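You operate a simulated robot arm through the tools that you are given. There is no shell and no other tool. Be economical: measure what you need, move in short steps, check, and stop when the job is done.

The job below is to be done with a simulated two-armed robot. You get a single attempt, and the scene is never put back.

JOB
Check the hole of nut plate C from the drawer and bin it.
Fine: use the hole checker; a clear hole goes in the finished bin, a blocked one in the rework bin; shut the drawer; the checker's slide ends pulled out; the other plates stay in the drawer.

The check looks at the end state, three seconds after you hand in, the way a careful person would. Anything else that was tipped, shoved, dropped, spilled or broken makes it a failure.

ROBOT AND FRAMES
Two 7-joint arms with fingered hands on one trunk, on a base that drives. Base frame: it is fixed to the floor where the robot stands at the start and does not move with it; the origin is under the middle of the robot, x ahead of it, y to its left, z up. Lengths are in cm, angles in rad, forces in N, time in s.
The left shoulder is at the start at [7, 17.2, 132.7], the right one opposite. Places, roughly: hole checker nest [90, -30, 80]; hole checker slide [80, -30, 80]; hole probe plunger [100, -30, 100]; inside of the grey finished bin [120, -20, 80]; inside of the orange rework bin [120, -10, 80]; nutrunner bench drawer [90, 0, 70]. Payload 5 kg a hand.
Tool frame (each hand has its own): the origin (TCP) lies between the finger pads and is the grasp point; the fingertips stand 4.3 cm ahead of it; z points along the fingers, y is the line along which they close. The gripper opens to 14.4 cm. The gripper's body begins 5 cm behind the TCP. The gripper is a hand of 5 fingers: y runs from the thumb to the fingers, the wrist lies at [-2.1, -12.4, -22.1] in the tool frame, and closing takes about 1.5 s.
Orientation is told as [roll, pitch, yaw] about the base's x, y, z axes, in that order, counted from this pose: with the fingers straight down and the wrist toward the robot, the tool's x, y and z point along [0, 1, 0], [1, 0, 0] and [0, 0, -1] of the base frame.

CONTROLS
- The arms move only by the tool jog_arm. It takes "left_moves", "right_moves" or both (then of equal length, played together; a hand with none holds still); each is a list of rows, each a list of 6 numbers: the shift along the base's x, y, z in cm, then the turn, a rotation vector about the base's x, y, z in rad. In form: [[x, y, z, ax, ay, az], ...]. A call has 1 to 8 rows; each row shifts and turns the commanded pose from where the row before left it. "left_hand" and "right_hand" are, for a hand that has rows, the finger opening in cm, from 0 to 14.4, set as the call begins (left out, the last holds). Rows are played at 5 a second. More than 5 cm and 0.15 rad between two rows, or a gripper value outside its range, and nothing of the call is played. A pose out of reach is approached as far as the arm can. The call stops where the force on the tool passes 90 N (or 10 N more than at its start, if that is more) or the arm is blocked; 0.2 s more then pass. Each finger travels about 4.5 cm/s and halts on what it meets, pressing with about 25 N; the grip force reading is that of the motor and also rises with nothing between the fingers. The clock runs only during rows and for 0.2 s after the last one: add rows that do not move to give the fingers time. The reply holds the time, the measured pose of the TCP, the force on the tool along the base axes, the opening and the grip force, in the units named above and with some noise, with the torque about the TCP (base axes, N m) and any sound that the robot's microphone picked up, and new pictures: "pictures" is both (left out), scene, wrist or none (wrist: the cameras of the hands that moved).
- Cameras (640 x 400 px; columns grow to the right, rows downward): "scene" is now at [12.14, -2.99, 156.48]; the picture's right is [-0.29, -0.96, 0.00], its down [-0.55, 0.16, -0.82] and it looks along [0.79, -0.24, -0.57] (base axes); focal length 276 px, centre (320, 200). "left" rides on the left gripper at [-8.6, -10.9, -16.8] in its tool frame; the picture's right is [-0.80, -0.28, 0.53], its down [0.54, -0.73, 0.42] and it looks along [0.27, 0.63, 0.73] (tool axes); focal length 275 px, centre (320, 200). "right" rides on the right gripper at [8.6, -10.8, -16.8] in its tool frame; the picture's right is [-0.80, 0.28, -0.53], its down [-0.54, -0.73, 0.42] and it looks along [-0.27, 0.63, 0.73] (tool axes); focal length 275 px, centre (320, 200). There is no depth. A picture from a camera that has moved, and an enlarged one, comes with that camera's place and axes in the base frame and with its lens. The place of the scene camera against the robot may be out by one fixed shift of up to 1.8 cm in any direction.
- raise_lower(by): slides the trunk up (or, below 0, down) by that many cm; the arms and the scene camera ride with it, the base frame stays. It gives what a move gives, with no picture.
- drive_base(legs): drives the robot by 1 to 6 legs, each [ahead, left, turn to the left] in cm, cm and rad, along the robot's own axes; the way and the turn of a leg run together, so that a leg with both is an arc; at most 150 cm and 3.142 rad a leg. The arms and the cameras ride along, it lands a little off, and it stops where it bumps. It gives what a move gives, and a new picture of the scene camera.
- finger_targets(index, middle, ring, little, thumb_bend, thumb_turn, hand): sets how far each is bent, from 0 (flat) to 1 (curled in); at 0.3 the hand is open as for a grip, at 0.7 the pads meet at the TCP. One left out holds its place. A second passes; each finger stops where it meets its share of the squeeze, and holds until it gets a number again. A gripper value or a shape takes the hand back. It gives what a move gives, with no picture; readings hold the bend of each and the force on index, middle, ring, little, thumb and palm. thumb_turn goes from beside the hand (0) to across from the fingers (1), as for a grip.
- set_grasp(shape, hand): the hand has 5 fingers and takes this shape, open, in about a second: jaw (thumb against the fingers, like two jaws); tri (thumb and two fingers); tip (a fingertip pinch); poke (one finger out to press); point (the index stretched); flat (the hand flat); cup (the hand cupped); fist (a fist). The gripper value then closes the fingers along that shape, each until it touches; the sizes above hold for jaw. It gives what a move gives, with no picture.
- turn_head(pan, tilt): turns the head with the scene camera to pan (to the left, within 1.501 rad either way) and tilt (down, from -0.506 to 1.204), counted from straight ahead of the robot. It gives what a move gives, and a new picture of the scene camera.
- inspect(camera, box): a new picture of the part [left, top, right, bottom] of that camera's present view, enlarged. No time passes.
- sign_off(): hands the job in; it is judged then, once.

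Work in short steps. Places have to be worked out from the pictures, the camera data and where the tool is seen: move nearer, look again, correct. Check each grasp and each placing, and mend what went wrong. You have 120 turns and 260 pictures in all, those below and enlarged ones among them. Open the grippers and draw the arms clear of the work before you hand the job in, unless the task says otherwise; then end with one line.

The tools are called after ">>>" by a JSON object that holds its "name" and its "arguments". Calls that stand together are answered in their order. jog_arm: Moves the arms, as the interface text tells. Its arguments: {"type":"object","properties":{"left_moves":{"type":"array"},"left_hand":{"type":"number"},"right_moves":{"type":"array"},"right_hand":{"type":"number"},"pictures":{"type":"string","enum":["both","scene","wrist","none"]}},"required":[]} The other tools are called the same way: raise_lower (by) slides the trunk up or down; set_grasp (shape, hand) gives the hand a shape; finger_targets (index, middle, ring, little, thumb_bend, thumb_turn, hand) moves the fingers one by one; drive_base (legs) drives the base; turn_head (pan, tilt) turns the head that bears the scene camera; inspect (camera, box) takes an enlarged picture of a part of a camera's view; sign_off () hands the job in.

At the start:

```text
time_s: 0.0
left_position: [81.17, 24.68, 134.2]
left_tcp_rot: [-0.001, 0.002, 0.001]
left_wrist_force: [0.7, -0.1, -0.3]
left_ft_torque: [-0.01, 0.02, 0.0]
left_gripper_width: 14.37
left_gripper_force: 0.0
left_shape: jaw
left_bend: [0.3, 0.3, 0.3, 0.3, 0.3, 0.98]
left_finger forces: [0.0, 0.1, 0.0, 0.1, 0.0, 0.0]
right_position: [68.03, -51.18, 135.31]
right_tcp_rot: [0.0, 0.001, 0.0]
right_wrist_force: [0.3, 0.3, -0.7]
right_ft_torque: [-0.01, -0.04, 0.01]
right_gripper_width: 14.38
right_gripper_force: 0.1
right_shape: jaw
right_bend: [0.3, 0.3, 0.3, 0.3, 0.3, 0.98]
right_finger forces: [0.0, 0.0, 0.0, 0.1, 0.0, 0.1]
trunk travel left (down, up): [-42.5, 51.5]
robot x, y, heading: [0.0, 0.34, -0.003]
head pan, tilt: [-0.293, 0.606]
```

scene: 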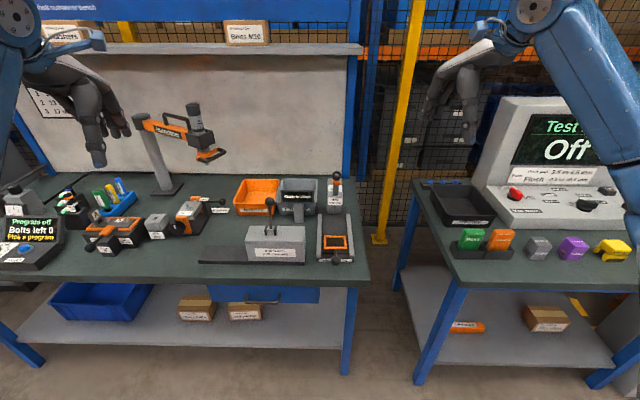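
right: 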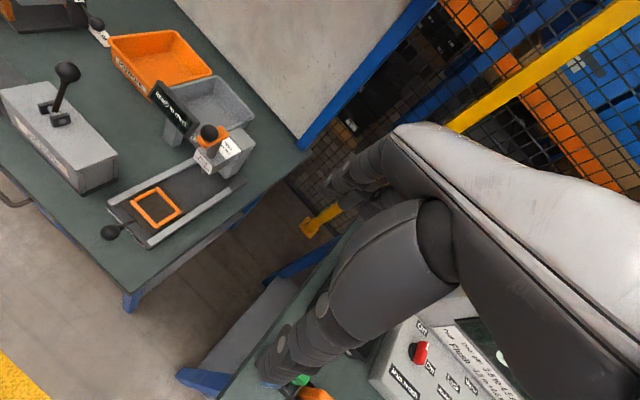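
left: 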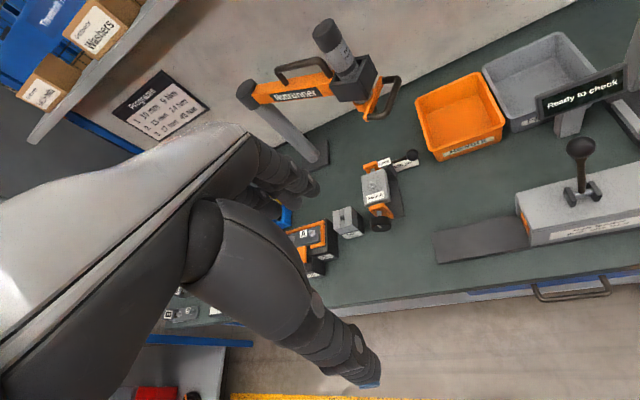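

I'll look closer at the checker area and the drawer before I move anything.

>>> {"name": "inspect", "arguments": {"camera": "scene", "box": [200, 160, 380, 310]}}

>>> {"name": "inspect", "arguments": {"camera": "right", "box": [0, 0, 320, 260]}}

>>> {"name": "inspect", "arguments": {"camera": "left", "box": [400, 20, 640, 310]}}

```text
2.67 times, centred on (290, 235) of scene
camera zoom: at [12.14, -2.99, 156.48], right [-0.29, -0.96, 0.0], down [-0.55, 0.16, -0.82], along [0.79, -0.24, -0.57], focal length 737 px, centre (400, 107)
```

zoom: 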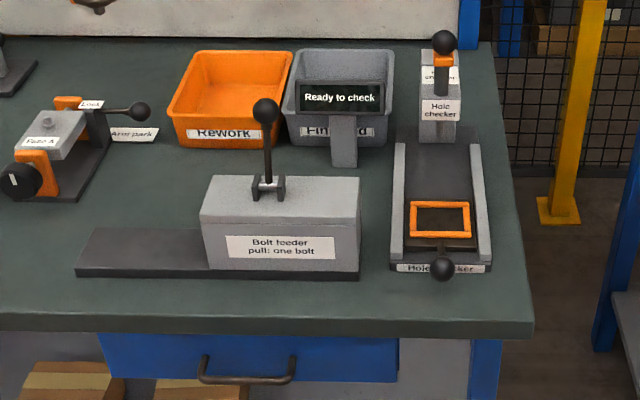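

```text
1.54 times, centred on (160, 130) of right
camera zoom: at [57.26, -42.68, 152.13], right [0.28, -0.8, 0.53], down [-0.73, -0.54, -0.42], along [0.63, -0.27, -0.73], focal length 424 px, centre (566, 308)
```

zoom: 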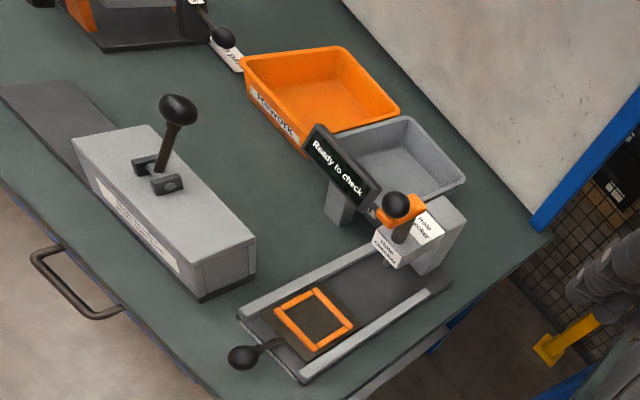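

```text
1.38 times, centred on (520, 165) of left
camera zoom: at [70.39, 16.12, 151.11], right [-0.28, -0.8, -0.53], down [-0.73, 0.54, -0.42], along [0.63, 0.27, -0.73], focal length 380 px, centre (44, 248)
```

zoom: 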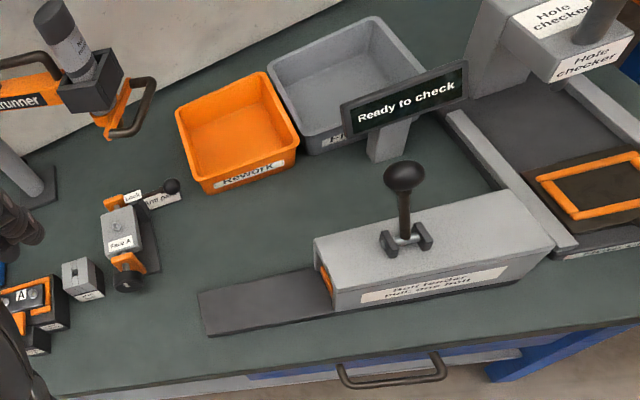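

Triangulating the drawer handle from three views puts it near [78, -1, 71.5]. I'll bring the left hand toward it, tilting the fingers forward.

>>> {"name": "jog_arm", "arguments": {"left_moves": [[-2.5, -2.5, -3.2, 0, -0.12, 0], [-2.5, -2.5, -3.2, 0, -0.12, 0], [-2.5, -2.5, -3.2, 0, -0.12, 0], [-2.5, -2.5, -3.2, 0, -0.12, 0], [-2.5, -2.5, -3.2, 0, -0.12, 0], [-2.5, -2.5, -3.2, 0, -0.12, 0], [-2.5, -2.5, -3.2, 0, -0.12, 0], [-2.5, -2.5, -3.2, 0, -0.12, 0]], "left_hand": 8}}

```text
time_s: 1.8
left_position: [60.92, 4.77, 108.79]
left_tcp_rot: [0.0, -0.966, 0.0]
left_wrist_force: [-0.3, -1.2, 1.6]
left_ft_torque: [0.05, 0.09, 0.02]
left_gripper_width: 8.01
left_gripper_force: 0.1
left_shape: jaw
left_bend: [0.74, 0.43, 0.4, 0.41, 0.68, 1.0]
left_finger forces: [0.1, 0.1, 0.0, 0.0, 0.1, 0.0]
right_position: [67.72, -51.47, 135.42]
right_tcp_rot: [0.003, -0.001, 0.001]
right_wrist_force: [-1.3, -0.9, 0.5]
right_ft_torque: [0.06, -0.08, -0.02]
right_gripper_width: 14.39
right_gripper_force: 0.0
right_shape: jaw
right_bend: [0.3, 0.3, 0.3, 0.3, 0.3, 0.98]
right_finger forces: [0.1, 0.0, 0.0, 0.0, 0.0, 0.1]
trunk travel left (down, up): [-42.5, 51.5]
robot x, y, heading: [0.11, -0.22, -0.001]
head pan, tilt: [-0.293, 0.606]
camera scene: at [11.89, -3.15, 156.51], right [-0.29, -0.96, 0.0], down [-0.54, 0.17, -0.82], along [0.79, -0.24, -0.57], focal length 276 px, centre (320, 200)
camera left: at [41.02, -3.92, 109.58], right [0.28, -0.8, -0.54], down [-0.07, 0.54, -0.84], along [0.96, 0.27, 0.1], focal length 275 px, centre (320, 200)
```

scene: 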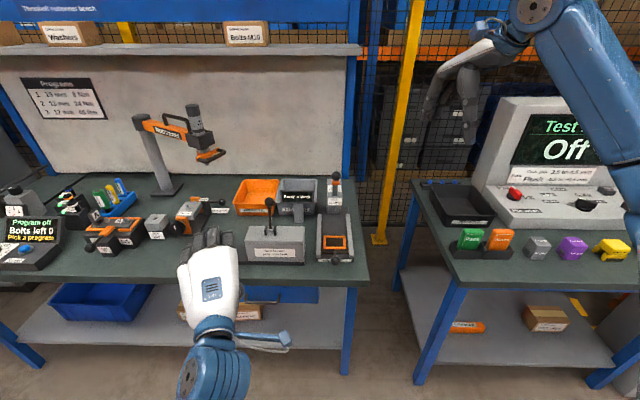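
left: 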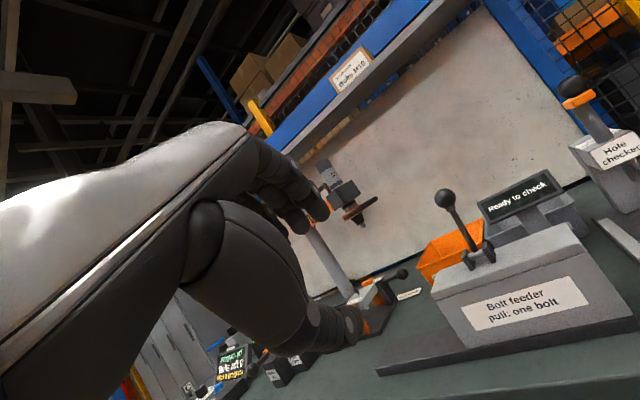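

The hand is tilted and clear of everything. I'll go down in front of the drawer, still well back from the handle.

>>> {"name": "jog_arm", "arguments": {"left_moves": [[0, -0.7, -4.5, 0, 0, 0], [0, -0.7, -4.5, 0, 0, 0], [0, -0.7, -4.5, 0, 0, 0], [0, -0.7, -4.5, 0, 0, 0], [0, -0.7, -4.5, 0, 0, 0], [0, -0.7, -4.5, 0, 0, 0], [0, -0.7, -4.5, 0, 0, 0], [0, -0.7, -4.5, 0, 0, 0]], "left_hand": 6}}

>>> {"name": "inspect", "arguments": {"camera": "scene", "box": [160, 230, 360, 355]}}

```text
time_s: 3.0
left_position: [62.56, 7.49, 86.38]
left_tcp_rot: [0.31, -0.954, -0.316]
left_wrist_force: [-0.7, -2.3, 2.1]
left_ft_torque: [0.12, 0.15, 0.21]
left_gripper_width: 6.02
left_gripper_force: 0.0
left_shape: jaw
left_bend: [0.74, 0.48, 0.46, 0.43, 0.72, 1.0]
left_finger forces: [0.0, 0.0, 0.1, 0.0, 0.1, 0.0]
right_position: [68.67, -50.66, 135.73]
right_tcp_rot: [-0.005, 0.004, -0.008]
right_wrist_force: [-4.3, -5.4, 2.7]
right_ft_torque: [0.4, -0.4, -0.08]
right_gripper_width: 14.38
right_gripper_force: 0.0
right_shape: jaw
right_bend: [0.3, 0.3, 0.3, 0.3, 0.3, 0.98]
right_finger forces: [0.0, 0.1, 0.0, 0.0, 0.0, 0.0]
trunk travel left (down, up): [-42.5, 51.5]
robot x, y, heading: [-0.2, 0.03, -0.002]
head pan, tilt: [-0.293, 0.606]
stopped in row 5 (left hand): the arm was blocked; the commanded pose is now the measured one
camera scene: at [13.11, -1.91, 156.72], right [-0.29, -0.96, 0.01], down [-0.55, 0.16, -0.82], along [0.78, -0.24, -0.57], focal length 276 px, centre (320, 200)
camera left: at [42.21, 0.17, 85.4], right [0.24, -0.71, -0.67], down [-0.02, 0.68, -0.73], along [0.97, 0.19, 0.15], focal length 275 px, centre (320, 200)
```

scene: 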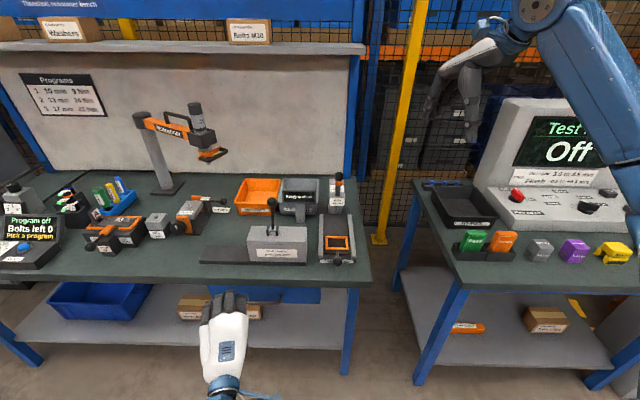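
left: 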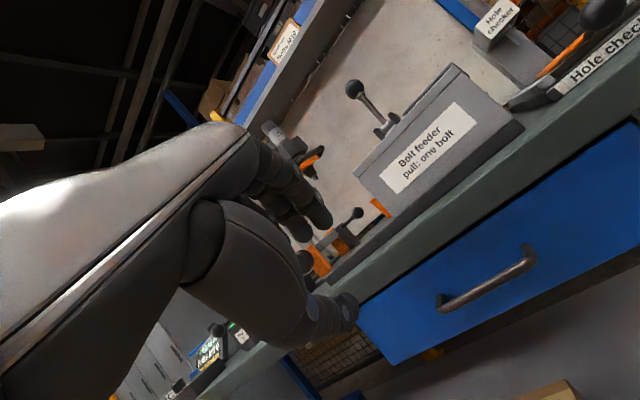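

```text
3.20 times, centred on (260, 292) of scene
camera zoom: at [13.11, -1.91, 156.72], right [-0.29, -0.96, 0.01], down [-0.55, 0.16, -0.82], along [0.78, -0.24, -0.57], focal length 884 px, centre (512, -96)
```

zoom: 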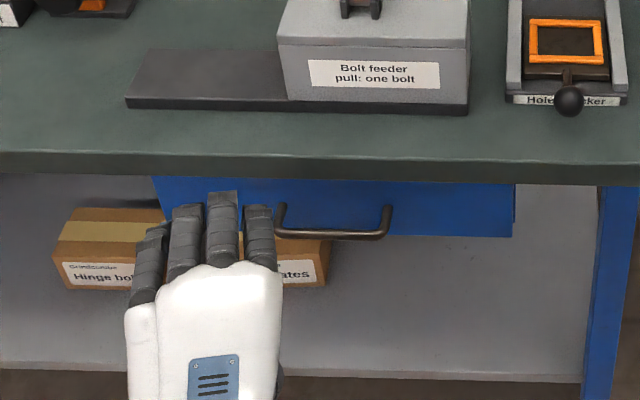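

The left arm was blocked, probably too folded near the body. I'll back the base off a bit and lower the trunk, so the arm works more extended at handle height.

>>> {"name": "drive_base", "arguments": {"legs": [[-18, 0, 0]]}}

>>> {"name": "raise_lower", "arguments": {"by": -15}}

```text
time_s: 4.5
left_position: [44.16, 7.62, 85.29]
left_tcp_rot: [0.285, -0.942, -0.294]
left_wrist_force: [0.4, -0.6, 0.8]
left_ft_torque: [0.01, 0.03, 0.03]
left_gripper_width: 6.03
left_gripper_force: 0.1
left_shape: jaw
left_bend: [0.74, 0.48, 0.46, 0.43, 0.72, 1.0]
left_finger forces: [0.0, 0.0, 0.0, 0.0, 0.1, 0.1]
right_position: [50.91, -49.71, 135.35]
right_tcp_rot: [-0.012, 0.006, -0.003]
right_wrist_force: [-0.4, 0.5, 0.4]
right_ft_torque: [-0.03, -0.07, 0.03]
right_gripper_width: 14.38
right_gripper_force: 0.1
right_shape: jaw
right_bend: [0.3, 0.3, 0.3, 0.3, 0.3, 0.98]
right_finger forces: [0.0, 0.0, 0.0, 0.0, 0.0, 0.1]
trunk travel left (down, up): [-42.5, 51.5]
robot x, y, heading: [-18.4, 0.54, 0.005]
head pan, tilt: [-0.293, 0.606]
camera scene: at [-4.7, -1.09, 156.34], right [-0.29, -0.96, 0.01], down [-0.55, 0.15, -0.82], along [0.78, -0.24, -0.57], focal length 276 px, centre (320, 200)
```

scene: 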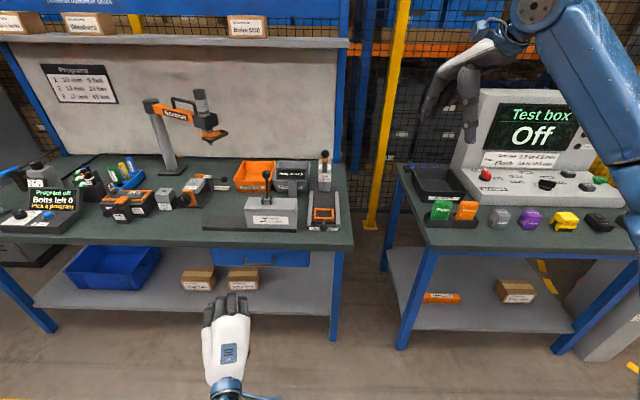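

```text
time_s: 6.2
left_position: [43.73, 7.49, 70.57]
left_tcp_rot: [0.313, -0.947, -0.32]
left_wrist_force: [-0.4, 0.5, 0.0]
left_ft_torque: [-0.05, 0.0, -0.03]
left_gripper_width: 6.0
left_gripper_force: 0.0
left_shape: jaw
left_bend: [0.74, 0.48, 0.46, 0.43, 0.72, 1.0]
left_finger forces: [0.0, 0.0, 0.0, 0.1, 0.0, 0.0]
right_position: [50.3, -50.34, 120.46]
right_tcp_rot: [-0.009, 0.0, -0.001]
right_wrist_force: [0.0, -0.5, 0.5]
right_ft_torque: [-0.01, -0.03, 0.0]
right_gripper_width: 14.39
right_gripper_force: 0.1
right_shape: jaw
right_bend: [0.3, 0.3, 0.3, 0.3, 0.3, 0.98]
right_finger forces: [0.0, 0.0, 0.0, 0.0, 0.1, 0.0]
trunk travel left (down, up): [-27.5, 66.5]
robot x, y, heading: [-18.14, 0.9, -0.002]
head pan, tilt: [-0.293, 0.606]
```

Now the hand is at handle height. I'll square it up and advance to about x=65, y=-1.

>>> {"name": "jog_arm", "arguments": {"left_moves": [[4, -1.8, 0.4, -0.083, -0.005, 0.055], [4, -1.8, 0.4, -0.083, -0.005, 0.055], [4, -1.8, 0.4, 0, 0, 0], [4, -1.8, 0.4, 0, 0, 0], [4, -1.3, 0.4, 0, 0, 0]], "left_hand": 6}}

>>> {"name": "turn_head", "arguments": {"pan": -0.05, "tilt": 0.6}}

```text
time_s: 7.6
left_position: [62.87, 0.23, 70.74]
left_tcp_rot: [0.085, -0.964, -0.014]
left_wrist_force: [-0.6, 0.2, 0.2]
left_ft_torque: [-0.01, 0.01, -0.02]
left_gripper_width: 6.01
left_gripper_force: 0.1
left_shape: jaw
left_bend: [0.74, 0.48, 0.46, 0.43, 0.72, 1.0]
left_finger forces: [0.1, 0.0, 0.0, 0.1, 0.0, 0.0]
right_position: [49.84, -51.01, 120.41]
right_tcp_rot: [0.0, -0.003, -0.002]
right_wrist_force: [-0.4, 0.3, 0.2]
right_ft_torque: [-0.03, -0.01, -0.03]
right_gripper_width: 14.39
right_gripper_force: 0.2
right_shape: jaw
right_bend: [0.3, 0.3, 0.3, 0.3, 0.3, 0.98]
right_finger forces: [0.0, 0.1, 0.0, 0.1, 0.0, 0.0]
trunk travel left (down, up): [-27.5, 66.5]
robot x, y, heading: [-18.16, 0.01, 0.002]
head pan, tilt: [-0.293, 0.606]
stopped in row 5 (left hand): the arm was blocked; the commanded pose is now the measured one
camera scene: at [-6.04, -2.71, 141.51], right [-0.29, -0.96, 0.0], down [-0.54, 0.16, -0.82], along [0.79, -0.24, -0.57], focal length 276 px, centre (320, 200)
camera left: at [43.37, -9.46, 71.07], right [0.32, -0.75, -0.58], down [-0.1, 0.58, -0.81], along [0.94, 0.31, 0.11], focal length 275 px, centre (320, 200)
```

scene: 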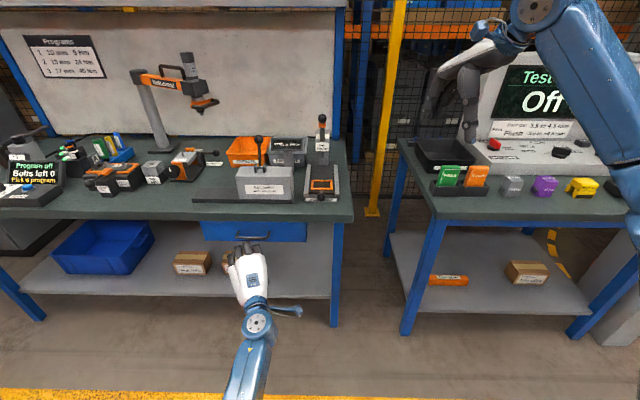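
left: 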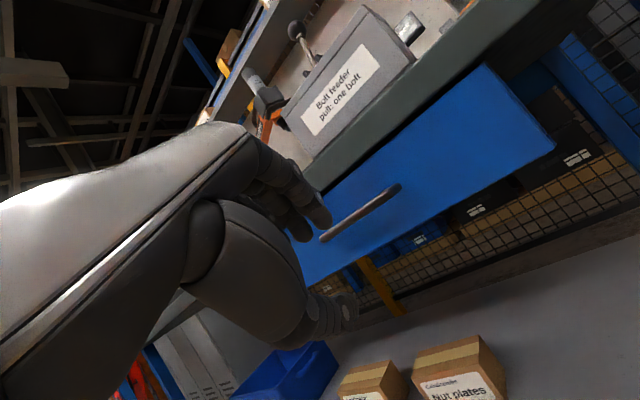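

```text
time_s: 8.4
left_position: [62.79, 0.04, 70.59]
left_tcp_rot: [0.086, -0.962, -0.017]
left_wrist_force: [0.1, 0.2, 0.0]
left_ft_torque: [0.0, 0.01, 0.02]
left_gripper_width: 6.0
left_gripper_force: 0.1
left_shape: jaw
left_bend: [0.74, 0.48, 0.46, 0.43, 0.72, 1.0]
left_finger forces: [0.0, 0.0, 0.0, 0.0, 0.0, 0.0]
right_position: [49.99, -51.37, 120.18]
right_tcp_rot: [0.0, 0.0, -0.002]
right_wrist_force: [1.3, -0.1, -0.1]
right_ft_torque: [-0.01, 0.03, 0.02]
right_gripper_width: 14.37
right_gripper_force: 0.0
right_shape: jaw
right_bend: [0.3, 0.3, 0.3, 0.3, 0.3, 0.98]
right_finger forces: [0.1, 0.1, 0.1, 0.1, 0.0, 0.0]
trunk travel left (down, up): [-27.5, 66.5]
robot x, y, heading: [-17.91, 0.09, -0.003]
head pan, tilt: [-0.051, 0.6]
camera scene: at [-5.47, -0.84, 141.52], right [-0.05, -1.0, 0.0], down [-0.56, 0.03, -0.82], along [0.82, -0.04, -0.57], focal length 276 px, centre (320, 200)
```

scene: 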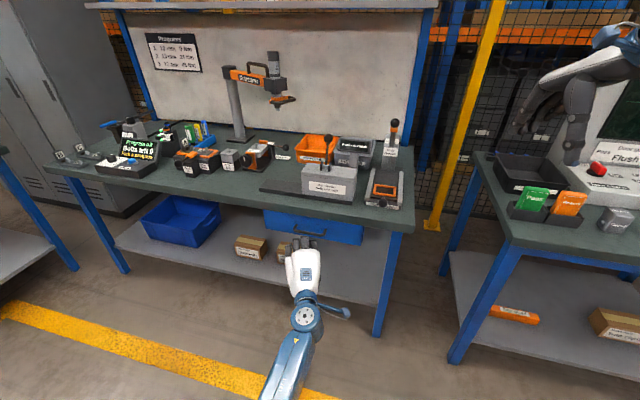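

The block looks like an arm joint limit from reaching across the body, since the hand isn't touching anything. I'll shift the base right so the left shoulder faces the handle.

>>> {"name": "drive_base", "arguments": {"legs": [[0, -17, 0]]}}

>>> {"name": "jog_arm", "arguments": {"left_moves": [[0, 4, 0, -0.02, 0, 0], [0, 4, 0, -0.02, 0, 0], [0, 4, 0, -0.02, 0, 0], [0, 4, 0, 0, 0, 0]]}}

```text
time_s: 9.8
left_position: [62.88, -16.9, 70.52]
left_tcp_rot: [0.088, -0.961, -0.018]
left_wrist_force: [0.2, -0.1, -0.9]
left_ft_torque: [0.01, 0.0, 0.05]
left_gripper_width: 6.01
left_gripper_force: 0.0
left_shape: jaw
left_bend: [0.74, 0.48, 0.46, 0.43, 0.72, 1.0]
left_finger forces: [0.0, 0.1, 0.0, 0.0, 0.0, 0.0]
right_position: [49.95, -68.24, 120.28]
right_tcp_rot: [0.001, -0.001, -0.002]
right_wrist_force: [-0.4, -1.4, -0.2]
right_ft_torque: [0.05, 0.01, 0.01]
right_gripper_width: 14.41
right_gripper_force: 0.1
right_shape: jaw
right_bend: [0.3, 0.3, 0.3, 0.3, 0.3, 0.98]
right_finger forces: [0.0, 0.1, 0.0, 0.0, 0.0, 0.1]
trunk travel left (down, up): [-27.5, 66.5]
robot x, y, heading: [-18.17, -17.29, 0.0]
head pan, tilt: [-0.051, 0.6]
camera scene: at [-5.49, -17.86, 141.53], right [-0.05, -1.0, 0.0], down [-0.56, 0.03, -0.82], along [0.82, -0.04, -0.57], focal length 276 px, centre (320, 200)
```

scene: 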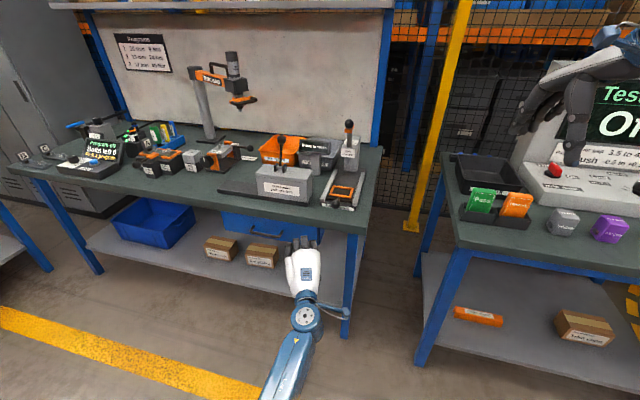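

```text
time_s: 10.8
left_position: [62.74, -0.74, 70.73]
left_tcp_rot: [-0.022, -0.962, 0.072]
left_wrist_force: [-0.3, -0.1, -0.6]
left_ft_torque: [0.02, -0.05, 0.0]
left_gripper_width: 6.01
left_gripper_force: 0.0
left_shape: jaw
left_bend: [0.74, 0.48, 0.46, 0.43, 0.72, 1.0]
left_finger forces: [0.1, 0.0, 0.0, 0.0, 0.1, 0.0]
right_position: [49.9, -68.06, 120.34]
right_tcp_rot: [-0.001, -0.001, -0.004]
right_wrist_force: [0.0, 0.2, 1.2]
right_ft_torque: [-0.02, -0.05, 0.0]
right_gripper_width: 14.37
right_gripper_force: 0.1
right_shape: jaw
right_bend: [0.3, 0.3, 0.3, 0.3, 0.3, 0.98]
right_finger forces: [0.0, 0.0, 0.0, 0.0, 0.0, 0.0]
trunk travel left (down, up): [-27.5, 66.5]
robot x, y, heading: [-18.07, -17.22, 0.003]
head pan, tilt: [-0.051, 0.6]
camera scene: at [-5.49, -17.67, 141.53], right [-0.05, -1.0, 0.0], down [-0.56, 0.03, -0.82], along [0.82, -0.04, -0.57], focal length 276 px, centre (320, 200)
camera left: at [43.36, -10.48, 71.57], right [0.32, -0.79, -0.53], down [-0.1, 0.53, -0.84], along [0.94, 0.32, 0.09], focal length 275 px, centre (320, 200)
```

scene: 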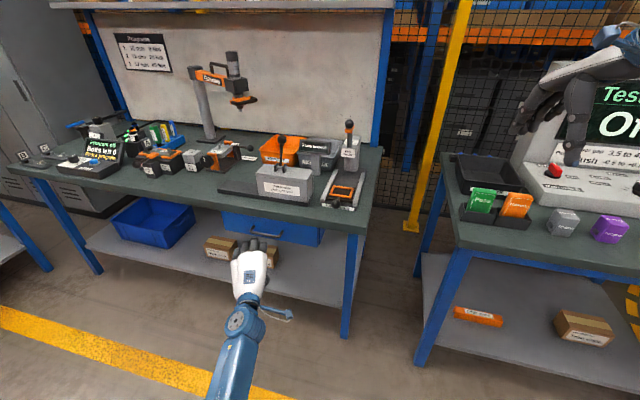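
left: 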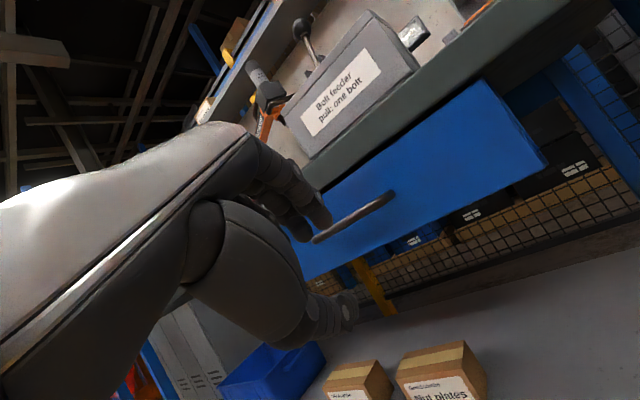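

The shift worked. The bar sits at about y=-1.3, z≈70.7. I'll advance at z≈71.8 toward it.

>>> {"name": "jog_arm", "arguments": {"left_moves": [[2.5, -0.3, 0.5, 0, 0, -0.03], [2.5, -0.2, 0.5, 0, 0, -0.03], [2.5, 0, 0, 0, 0, 0]], "pictures": "wrist"}}

>>> {"name": "inspect", "arguments": {"camera": "scene", "box": [200, 190, 340, 290]}}

```text
time_s: 11.6
left_position: [70.51, -1.31, 71.51]
left_tcp_rot: [-0.019, -0.959, 0.008]
left_wrist_force: [0.0, -1.1, -1.4]
left_ft_torque: [-0.02, -0.06, 0.02]
left_gripper_width: 6.02
left_gripper_force: 0.1
left_shape: jaw
left_bend: [0.74, 0.48, 0.46, 0.43, 0.72, 1.0]
left_finger forces: [0.0, 0.0, 0.0, 0.0, 0.1, 0.1]
right_position: [50.08, -68.22, 120.2]
right_tcp_rot: [0.003, 0.001, -0.002]
right_wrist_force: [0.4, 0.0, -0.1]
right_ft_torque: [-0.01, 0.01, 0.02]
right_gripper_width: 14.38
right_gripper_force: 0.1
right_shape: jaw
right_bend: [0.3, 0.3, 0.3, 0.3, 0.3, 0.98]
right_finger forces: [0.1, 0.0, 0.1, 0.0, 0.0, 0.1]
trunk travel left (down, up): [-27.5, 66.5]
robot x, y, heading: [-17.84, -16.74, 0.002]
head pan, tilt: [-0.051, 0.6]
camera left: at [50.47, -9.93, 72.47], right [0.27, -0.8, -0.53], down [-0.07, 0.53, -0.84], along [0.96, 0.26, 0.09], focal length 275 px, centre (320, 200)
```

left: 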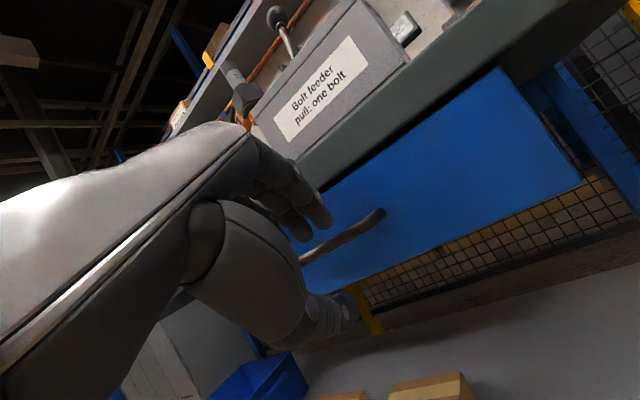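

```text
4.00 times, centred on (270, 240) of scene
camera zoom: at [-5.4, -17.82, 141.51], right [-0.05, -1.0, 0.0], down [-0.56, 0.03, -0.82], along [0.82, -0.04, -0.57], focal length 1106 px, centre (520, 40)
```

zoom: 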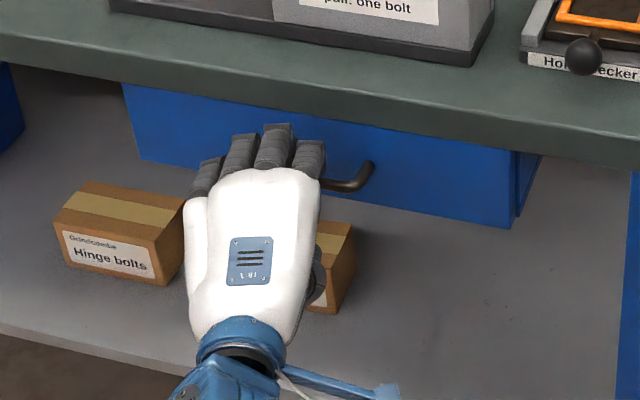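

The bar's right end comes out near x≈75, y≈-7, so the hand is over the bar. I'll creep forward.

>>> {"name": "jog_arm", "arguments": {"left_moves": [[1.2, 0, 0.2, 0, 0, 0], [1.2, 0, 0, 0, 0, 0], [1.2, 0, 0, 0, 0, 0]], "pictures": "wrist"}}

>>> {"name": "inspect", "arguments": {"camera": "scene", "box": [210, 200, 310, 270]}}

>>> {"name": "inspect", "arguments": {"camera": "left", "box": [240, 130, 420, 340]}}

```text
time_s: 12.4
left_position: [73.93, -1.31, 71.95]
left_tcp_rot: [-0.019, -0.963, 0.011]
left_wrist_force: [-9.0, 0.8, 0.2]
left_ft_torque: [-0.04, -0.18, 0.03]
left_gripper_width: 5.84
left_gripper_force: 0.1
left_shape: jaw
left_bend: [0.75, 0.49, 0.46, 0.43, 0.72, 1.0]
left_finger forces: [5.6, 3.0, 0.0, 0.1, 0.0, 0.1]
right_position: [49.81, -68.15, 120.38]
right_tcp_rot: [-0.001, -0.002, -0.002]
right_wrist_force: [-0.5, 0.3, 0.4]
right_ft_torque: [0.04, 0.03, 0.0]
right_gripper_width: 14.38
right_gripper_force: 0.1
right_shape: jaw
right_bend: [0.3, 0.3, 0.3, 0.3, 0.3, 0.98]
right_finger forces: [0.0, 0.0, 0.0, 0.1, 0.1, 0.0]
trunk travel left (down, up): [-27.5, 66.5]
robot x, y, heading: [-18.05, -16.81, 0.002]
head pan, tilt: [-0.051, 0.6]
camera left: at [53.93, -9.8, 72.83], right [0.27, -0.8, -0.53], down [-0.07, 0.53, -0.84], along [0.96, 0.26, 0.09], focal length 275 px, centre (320, 200)
```

left: 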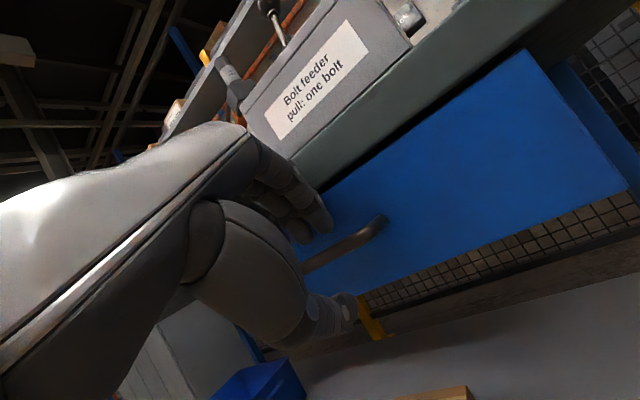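

```text
5.71 times, centred on (260, 235) of scene
camera zoom: at [-5.65, -17.73, 141.55], right [-0.05, -1.0, 0.0], down [-0.56, 0.03, -0.83], along [0.82, -0.04, -0.56], focal length 1579 px, centre (663, 0)
```

zoom: 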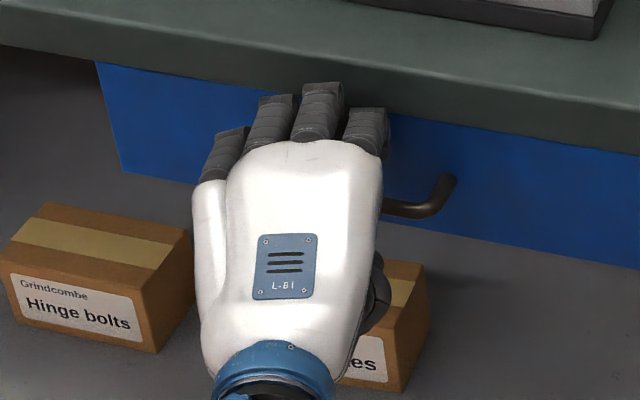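

```text
1.90 times, centred on (330, 235) of left
camera zoom: at [53.93, -9.8, 72.83], right [0.27, -0.8, -0.53], down [-0.07, 0.53, -0.84], along [0.96, 0.26, 0.09], focal length 524 px, centre (301, 133)
```

zoom: 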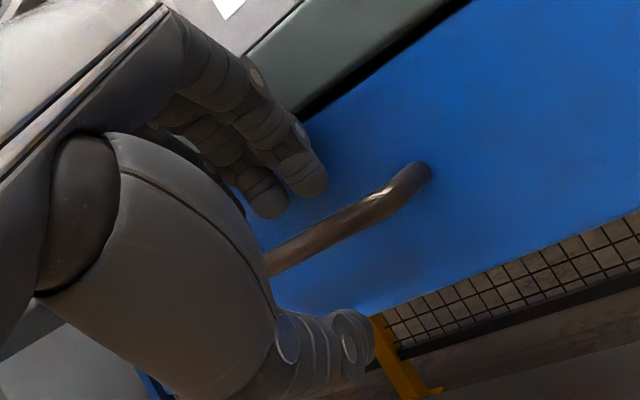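

The index and middle fingers touch the drawer face, with the fingers above the bar and the thumb below. I'll close on the bar.

>>> {"name": "jog_arm", "arguments": {"left_moves": [[-0.4, 0, 0, 0, 0, 0], [0, 0, 0, 0, 0, 0], [0, 0, 0, 0, 0, 0], [0, 0, 0, 0, 0, 0], [0, 0, 0, 0, 0, 0], [0, 0, 0, 0, 0, 0], [0, 0, 0, 0, 0, 0]], "left_hand": 0, "pictures": "wrist"}}

```text
time_s: 14.0
left_position: [73.5, -1.26, 71.49]
left_tcp_rot: [-0.021, -0.956, 0.012]
left_wrist_force: [-19.7, -1.1, -16.0]
left_ft_torque: [0.1, 0.82, -0.18]
left_gripper_width: 0.91
left_gripper_force: 24.8
left_shape: jaw
left_bend: [0.74, 0.58, 0.58, 0.55, 0.59, 1.0]
left_finger forces: [4.7, 2.1, 2.0, 0.1, 29.1, 0.0]
right_position: [50.06, -68.26, 120.31]
right_tcp_rot: [-0.001, 0.0, -0.002]
right_wrist_force: [0.6, 0.0, 0.5]
right_ft_torque: [0.02, 0.02, 0.0]
right_gripper_width: 14.39
right_gripper_force: 0.0
right_shape: jaw
right_bend: [0.3, 0.3, 0.3, 0.3, 0.3, 0.98]
right_finger forces: [0.1, 0.1, 0.0, 0.1, 0.0, 0.0]
trunk travel left (down, up): [-27.5, 66.5]
robot x, y, heading: [-18.25, -17.02, -0.003]
head pan, tilt: [-0.051, 0.6]
camera left: at [53.57, -9.85, 72.57], right [0.27, -0.8, -0.53], down [-0.07, 0.53, -0.84], along [0.96, 0.26, 0.09], focal length 275 px, centre (320, 200)
```

left: 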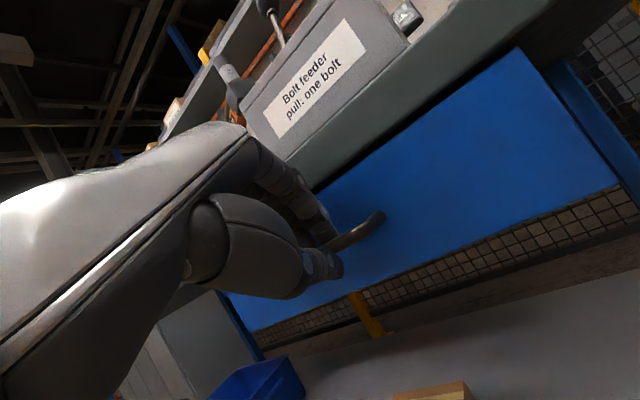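

The hand holds the bar, with the thumb loaded at 29 N. I'll pull straight back.

>>> {"name": "jog_arm", "arguments": {"left_moves": [[-1.5, 0, 0, 0, 0, 0], [-2, 0, 0, 0, 0, 0], [-2, 0, 0, 0, 0, 0], [-2, 0, 0, 0, 0, 0], [-2, 0, 0, 0, 0, 0]], "left_hand": 0}}

```text
time_s: 15.2
left_position: [64.05, -1.78, 72.2]
left_tcp_rot: [-0.023, -0.963, 0.009]
left_wrist_force: [-0.7, -0.1, -0.6]
left_ft_torque: [-0.02, 0.01, 0.02]
left_gripper_width: 0.92
left_gripper_force: 25.0
left_shape: jaw
left_bend: [0.74, 0.58, 0.6, 0.55, 0.65, 1.0]
left_finger forces: [0.0, 0.0, 0.0, 0.0, 0.0, 0.1]
right_position: [49.81, -68.42, 120.31]
right_tcp_rot: [0.0, 0.0, -0.006]
right_wrist_force: [-0.3, 0.2, 0.7]
right_ft_torque: [0.0, 0.0, 0.01]
right_gripper_width: 14.37
right_gripper_force: 0.0
right_shape: jaw
right_bend: [0.3, 0.3, 0.3, 0.3, 0.3, 0.98]
right_finger forces: [0.1, 0.0, 0.0, 0.0, 0.1, 0.1]
trunk travel left (down, up): [-27.5, 66.5]
robot x, y, heading: [-17.86, -16.97, -0.005]
head pan, tilt: [-0.051, 0.6]
camera scene: at [-5.56, -17.86, 141.55], right [-0.05, -1.0, 0.0], down [-0.56, 0.03, -0.83], along [0.82, -0.04, -0.56], focal length 276 px, centre (320, 200)
camera left: at [44.13, -10.17, 73.03], right [0.27, -0.81, -0.53], down [-0.06, 0.53, -0.84], along [0.96, 0.26, 0.09], focal length 275 px, centre (320, 200)
```

scene: 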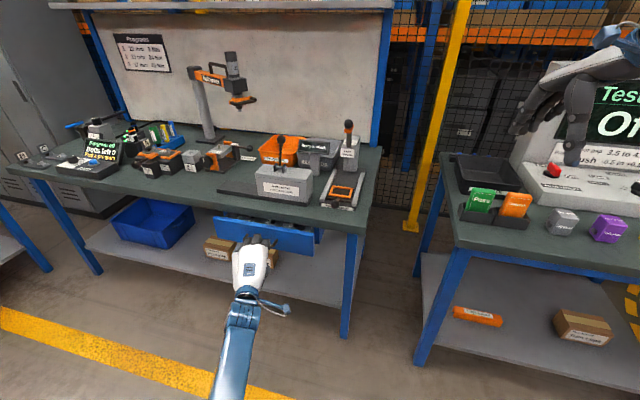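
left: 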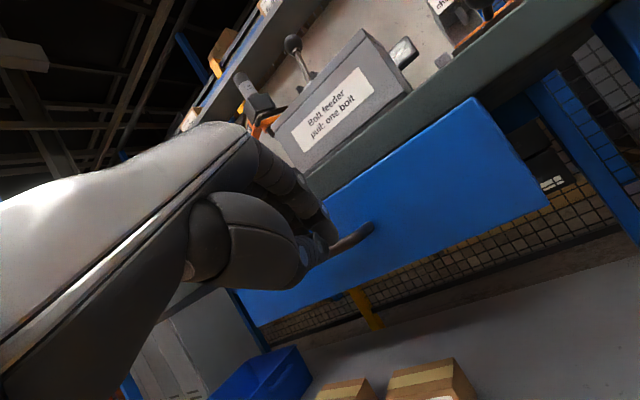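

The drawer moved some, but finger force is now 0, so the hand may have slipped off the bar. I'll look closer.

>>> {"name": "inspect", "arguments": {"camera": "scene", "box": [190, 190, 350, 290]}}

>>> {"name": "inspect", "arguments": {"camera": "left", "box": [240, 130, 440, 340]}}

```text
4.00 times, centred on (270, 240) of scene
camera zoom: at [-5.56, -17.86, 141.55], right [-0.05, -1.0, 0.0], down [-0.56, 0.03, -0.83], along [0.82, -0.04, -0.56], focal length 1106 px, centre (520, 40)
```

zoom: 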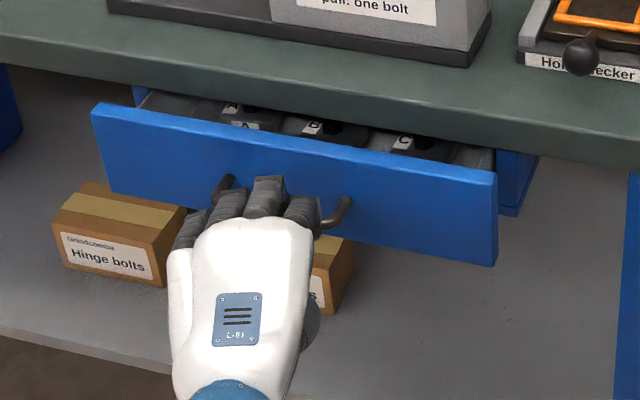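

```text
1.90 times, centred on (340, 235) of left
camera zoom: at [44.13, -10.17, 73.03], right [0.27, -0.81, -0.53], down [-0.06, 0.53, -0.84], along [0.96, 0.26, 0.09], focal length 524 px, centre (282, 133)
```

zoom: 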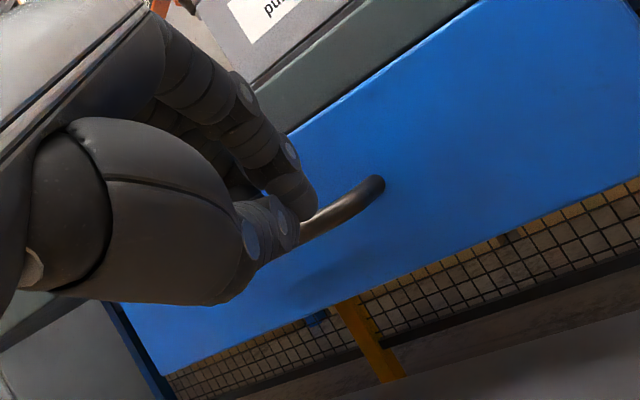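

The drawer has come out about 8 cm and plates A, B and C are visible. The hand still seems to cage the bar, so I'll keep pulling.

>>> {"name": "jog_arm", "arguments": {"left_moves": [[-2, 0, 0, 0, 0, 0], [-2, 0, 0, 0, 0, 0], [-2, 0, 0, 0, 0, 0], [-2, 0, 0, 0, 0, 0]], "left_hand": 0, "pictures": "none"}}

>>> {"name": "inspect", "arguments": {"camera": "scene", "box": [190, 190, 350, 290]}}

```text
time_s: 16.2
left_position: [56.09, -1.38, 71.98]
left_tcp_rot: [-0.022, -0.962, 0.01]
left_wrist_force: [-0.1, 0.0, 0.2]
left_ft_torque: [0.0, 0.03, 0.01]
left_gripper_width: 0.92
left_gripper_force: 25.6
left_shape: jaw
left_bend: [0.74, 0.58, 0.6, 0.55, 0.65, 1.0]
left_finger forces: [0.0, 0.0, 0.0, 0.1, 0.0, 0.0]
right_position: [49.96, -68.08, 120.34]
right_tcp_rot: [0.0, 0.002, -0.001]
right_wrist_force: [-0.7, 0.7, 0.1]
right_ft_torque: [-0.01, -0.03, 0.0]
right_gripper_width: 14.38
right_gripper_force: 0.0
right_shape: jaw
right_bend: [0.3, 0.3, 0.3, 0.3, 0.3, 0.98]
right_finger forces: [0.0, 0.1, 0.0, 0.0, 0.1, 0.0]
trunk travel left (down, up): [-27.5, 66.5]
robot x, y, heading: [-17.84, -16.42, -0.001]
head pan, tilt: [-0.051, 0.6]
```

```text
4.00 times, centred on (270, 240) of scene
camera zoom: at [-5.55, -17.75, 141.54], right [-0.05, -1.0, 0.0], down [-0.56, 0.03, -0.83], along [0.82, -0.04, -0.56], focal length 1106 px, centre (520, 40)
```

zoom: 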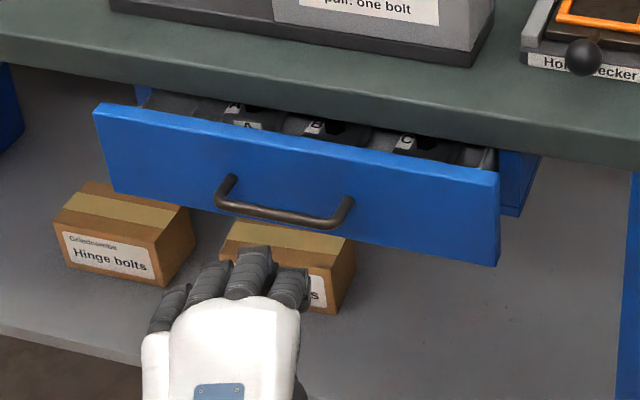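

The hand slipped off. The bar is now at about x≈70.5, clear of the bench edge. I'll switch to a thumb-and-two-finger shape and point the fingers more downward so they hook behind the bar.

>>> {"name": "set_grasp", "arguments": {"shape": "tri", "hand": "left"}}

>>> {"name": "jog_arm", "arguments": {"left_moves": [[0, 0, 2.5, 0, 0.12, 0], [0, 0, 2.5, 0, 0.12, 0], [0, 0, 2.5, 0, 0.12, 0], [2, 0, 2.5, 0, 0.12, 0], [3, 0, 1, 0, 0.12, 0], [3, 0, 0, 0, 0.11, 0], [2, 0, 0, 0, 0, 0]], "left_hand": 6}}

>>> {"name": "inspect", "arguments": {"camera": "scene", "box": [190, 190, 350, 290]}}

```text
time_s: 17.1
left_position: [56.11, -1.41, 71.87]
left_tcp_rot: [-0.02, -0.96, 0.009]
left_wrist_force: [-0.4, 0.3, 0.5]
left_ft_torque: [-0.02, -0.02, 0.0]
left_gripper_width: 14.36
left_gripper_force: 0.1
left_shape: tri
left_bend: [0.3, 0.3, 0.99, 0.99, 0.3, 0.98]
left_finger forces: [0.1, 0.0, 0.0, 0.1, 0.0, 0.0]
right_position: [49.98, -68.2, 120.34]
right_tcp_rot: [0.002, -0.001, -0.001]
right_wrist_force: [0.5, 0.5, 0.1]
right_ft_torque: [-0.03, 0.01, 0.03]
right_gripper_width: 14.41
right_gripper_force: 0.0
right_shape: jaw
right_bend: [0.3, 0.3, 0.3, 0.3, 0.3, 0.98]
right_finger forces: [0.1, 0.1, 0.0, 0.1, 0.1, 0.0]
trunk travel left (down, up): [-27.5, 66.5]
robot x, y, heading: [-17.8, -16.72, -0.004]
head pan, tilt: [-0.051, 0.6]
```

```text
time_s: 18.7
left_position: [66.03, -1.41, 82.82]
left_tcp_rot: [-0.013, -0.25, 0.006]
left_wrist_force: [-0.1, -0.1, -0.5]
left_ft_torque: [0.0, 0.01, -0.04]
left_gripper_width: 6.05
left_gripper_force: 0.1
left_shape: tri
left_bend: [0.74, 0.48, 0.99, 0.99, 0.72, 1.0]
left_finger forces: [0.1, 0.1, 0.1, 0.0, 0.1, 0.1]
right_position: [50.0, -68.17, 120.34]
right_tcp_rot: [0.001, -0.001, -0.002]
right_wrist_force: [1.0, 0.5, -0.7]
right_ft_torque: [0.03, 0.03, 0.0]
right_gripper_width: 14.38
right_gripper_force: 0.0
right_shape: jaw
right_bend: [0.3, 0.3, 0.3, 0.3, 0.3, 0.98]
right_finger forces: [0.0, 0.0, 0.0, 0.0, 0.1, 0.0]
trunk travel left (down, up): [-27.5, 66.5]
robot x, y, heading: [-18.09, -16.87, 0.005]
head pan, tilt: [-0.051, 0.6]
camera scene: at [-5.47, -17.74, 141.53], right [-0.05, -1.0, 0.0], down [-0.56, 0.03, -0.82], along [0.82, -0.04, -0.57], focal length 276 px, centre (320, 200)
camera left: at [51.52, -9.79, 96.71], right [-0.14, -0.8, -0.58], down [-0.6, 0.53, -0.6], along [0.79, 0.26, -0.56], focal length 275 px, centre (320, 200)
```

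scene: 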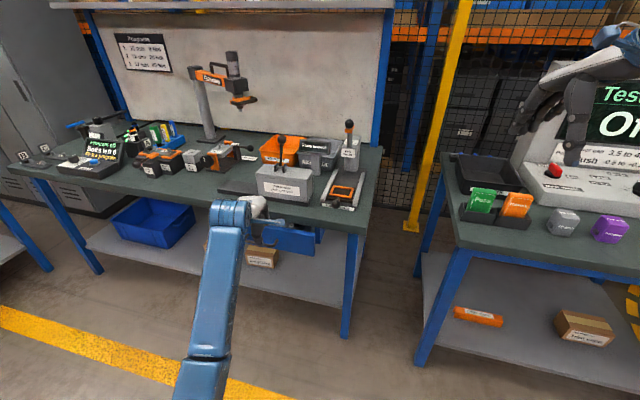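
left: 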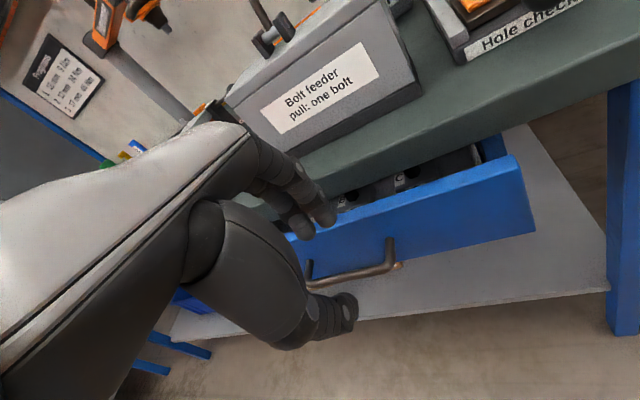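

```text
4.00 times, centred on (270, 240) of scene
camera zoom: at [-5.47, -17.74, 141.53], right [-0.05, -1.0, 0.0], down [-0.56, 0.03, -0.82], along [0.82, -0.04, -0.57], focal length 1106 px, centre (520, 40)
```

zoom: 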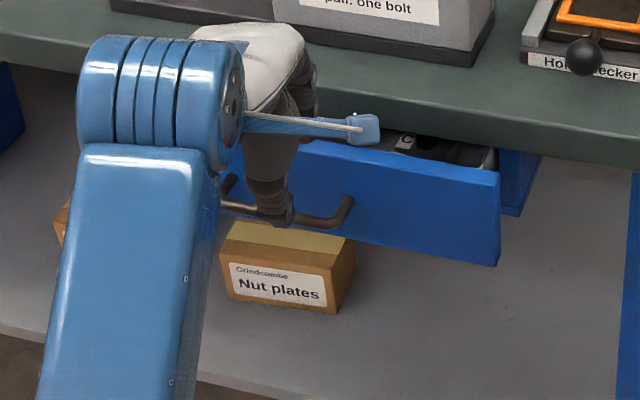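

The fingers now point down at the bar. I'll go to x≈70, z≈76.5 with a 4.5 cm opening and recheck.

>>> {"name": "jog_arm", "arguments": {"left_moves": [[1.5, 0, -1.5, 0, 0, 0], [1.5, 0, -2, 0, 0, 0], [1, 0, -2.5, 0, 0, 0]], "left_hand": 4.5, "pictures": "none"}}

>>> {"name": "inspect", "arguments": {"camera": "left", "box": [200, 120, 460, 340]}}

>>> {"name": "inspect", "arguments": {"camera": "scene", "box": [210, 200, 310, 270]}}

```text
time_s: 19.5
left_position: [70.18, -1.3, 76.72]
left_tcp_rot: [-0.014, -0.248, 0.007]
left_wrist_force: [1.1, -0.3, -0.6]
left_ft_torque: [0.02, 0.0, -0.01]
left_gripper_width: 4.51
left_gripper_force: 0.0
left_shape: tri
left_bend: [0.74, 0.53, 0.99, 0.99, 0.74, 1.0]
left_finger forces: [0.0, 0.0, 0.1, 0.1, 0.0, 0.0]
right_position: [49.95, -68.18, 120.21]
right_tcp_rot: [-0.001, 0.001, -0.002]
right_wrist_force: [-0.8, 0.4, -0.3]
right_ft_torque: [0.01, 0.01, 0.01]
right_gripper_width: 14.39
right_gripper_force: 0.0
right_shape: jaw
right_bend: [0.3, 0.3, 0.3, 0.3, 0.3, 0.98]
right_finger forces: [0.0, 0.0, 0.0, 0.0, 0.0, 0.0]
trunk travel left (down, up): [-27.5, 66.5]
robot x, y, heading: [-17.87, -17.26, -0.001]
head pan, tilt: [-0.051, 0.6]
```

```text
1.82 times, centred on (330, 230) of left
camera zoom: at [55.56, -9.89, 90.59], right [-0.14, -0.8, -0.58], down [-0.6, 0.53, -0.6], along [0.79, 0.26, -0.56], focal length 500 px, centre (302, 146)
```

zoom: 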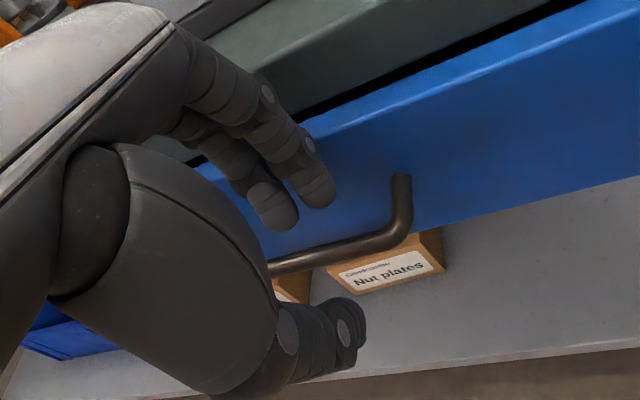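

```text
5.71 times, centred on (260, 235) of scene
camera zoom: at [-5.46, -17.74, 141.53], right [-0.05, -1.0, 0.0], down [-0.56, 0.03, -0.82], along [0.82, -0.04, -0.57], focal length 1579 px, centre (663, 0)
```

zoom: 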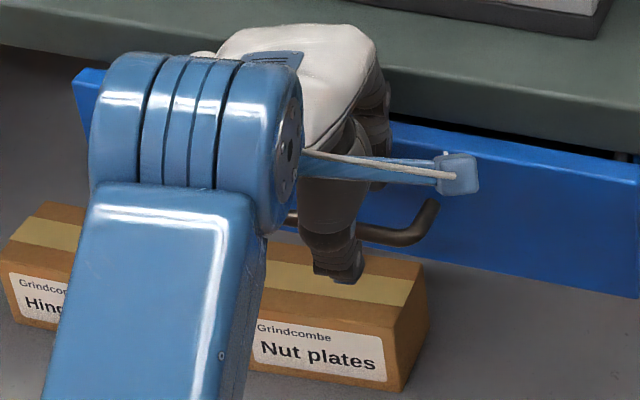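

The bar lies between the fingers and the thumb. I'll descend 4.5 cm, then close.

>>> {"name": "jog_arm", "arguments": {"left_moves": [[0, 0, -1.5, 0, 0, 0], [0, 0, -1.5, 0, 0, 0], [0, 0, -1.7, 0, 0, 0]], "pictures": "none"}}

>>> {"name": "jog_arm", "arguments": {"left_moves": [[0, 0, 0, 0, 0, 0], [0, 0, 0, 0, 0, 0], [0, 0, 0, 0, 0, 0], [0, 0, 0, 0, 0, 0], [0, 0, 0, 0, 0, 0], [0, 0, 0, 0, 0, 0]], "left_hand": 0, "pictures": "none"}}

>>> {"name": "inspect", "arguments": {"camera": "left", "box": [200, 120, 460, 340]}}

```text
time_s: 20.3
left_position: [69.98, -1.55, 73.49]
left_tcp_rot: [-0.015, -0.274, 0.006]
left_wrist_force: [-1.4, -1.1, 49.2]
left_ft_torque: [-0.57, -2.31, 0.0]
left_gripper_width: 5.02
left_gripper_force: 0.0
left_shape: tri
left_bend: [0.74, 0.54, 0.99, 0.99, 0.74, 1.0]
left_finger forces: [41.7, 5.8, 0.1, 0.0, 0.0, 0.0]
right_position: [49.29, -68.31, 120.77]
right_tcp_rot: [0.002, -0.007, -0.002]
right_wrist_force: [0.5, 0.1, -0.1]
right_ft_torque: [0.0, 0.0, 0.0]
right_gripper_width: 14.43
right_gripper_force: 0.0
right_shape: jaw
right_bend: [0.3, 0.3, 0.3, 0.3, 0.3, 0.98]
right_finger forces: [0.0, 0.0, 0.0, 0.0, 0.0, 0.0]
trunk travel left (down, up): [-27.5, 66.5]
robot x, y, heading: [-18.01, -16.84, 0.001]
head pan, tilt: [-0.051, 0.6]
```

```text
time_s: 21.7
left_position: [70.04, -1.35, 73.23]
left_tcp_rot: [-0.014, -0.267, 0.006]
left_wrist_force: [-2.7, -6.2, 50.4]
left_ft_torque: [-0.7, -2.02, -0.26]
left_gripper_width: 1.71
left_gripper_force: 24.5
left_shape: tri
left_bend: [0.77, 0.6, 1.0, 1.0, 0.7, 1.0]
left_finger forces: [41.9, 0.0, 0.0, 0.1, 0.0, 0.0]
right_position: [49.37, -68.28, 120.74]
right_tcp_rot: [0.001, -0.006, -0.002]
right_wrist_force: [-0.5, 0.1, -0.6]
right_ft_torque: [0.01, -0.01, 0.03]
right_gripper_width: 14.37
right_gripper_force: 0.0
right_shape: jaw
right_bend: [0.3, 0.3, 0.3, 0.3, 0.3, 0.98]
right_finger forces: [0.0, 0.0, 0.0, 0.1, 0.0, 0.1]
trunk travel left (down, up): [-27.5, 66.5]
robot x, y, heading: [-18.19, -16.9, -0.002]
head pan, tilt: [-0.051, 0.6]
```

```text
1.82 times, centred on (330, 230) of left
camera zoom: at [55.19, -9.89, 86.83], right [-0.13, -0.8, -0.58], down [-0.59, 0.53, -0.61], along [0.8, 0.26, -0.54], focal length 500 px, centre (302, 146)
```

zoom: 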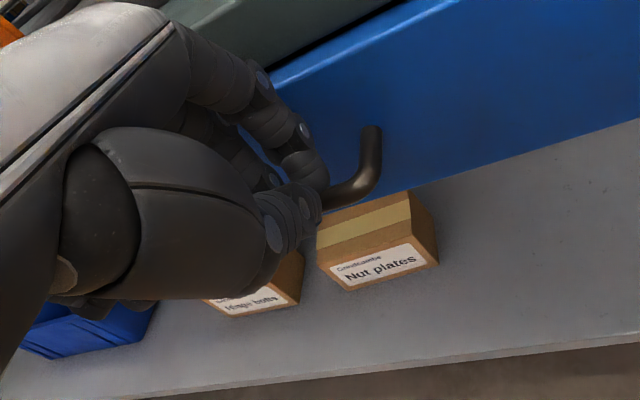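

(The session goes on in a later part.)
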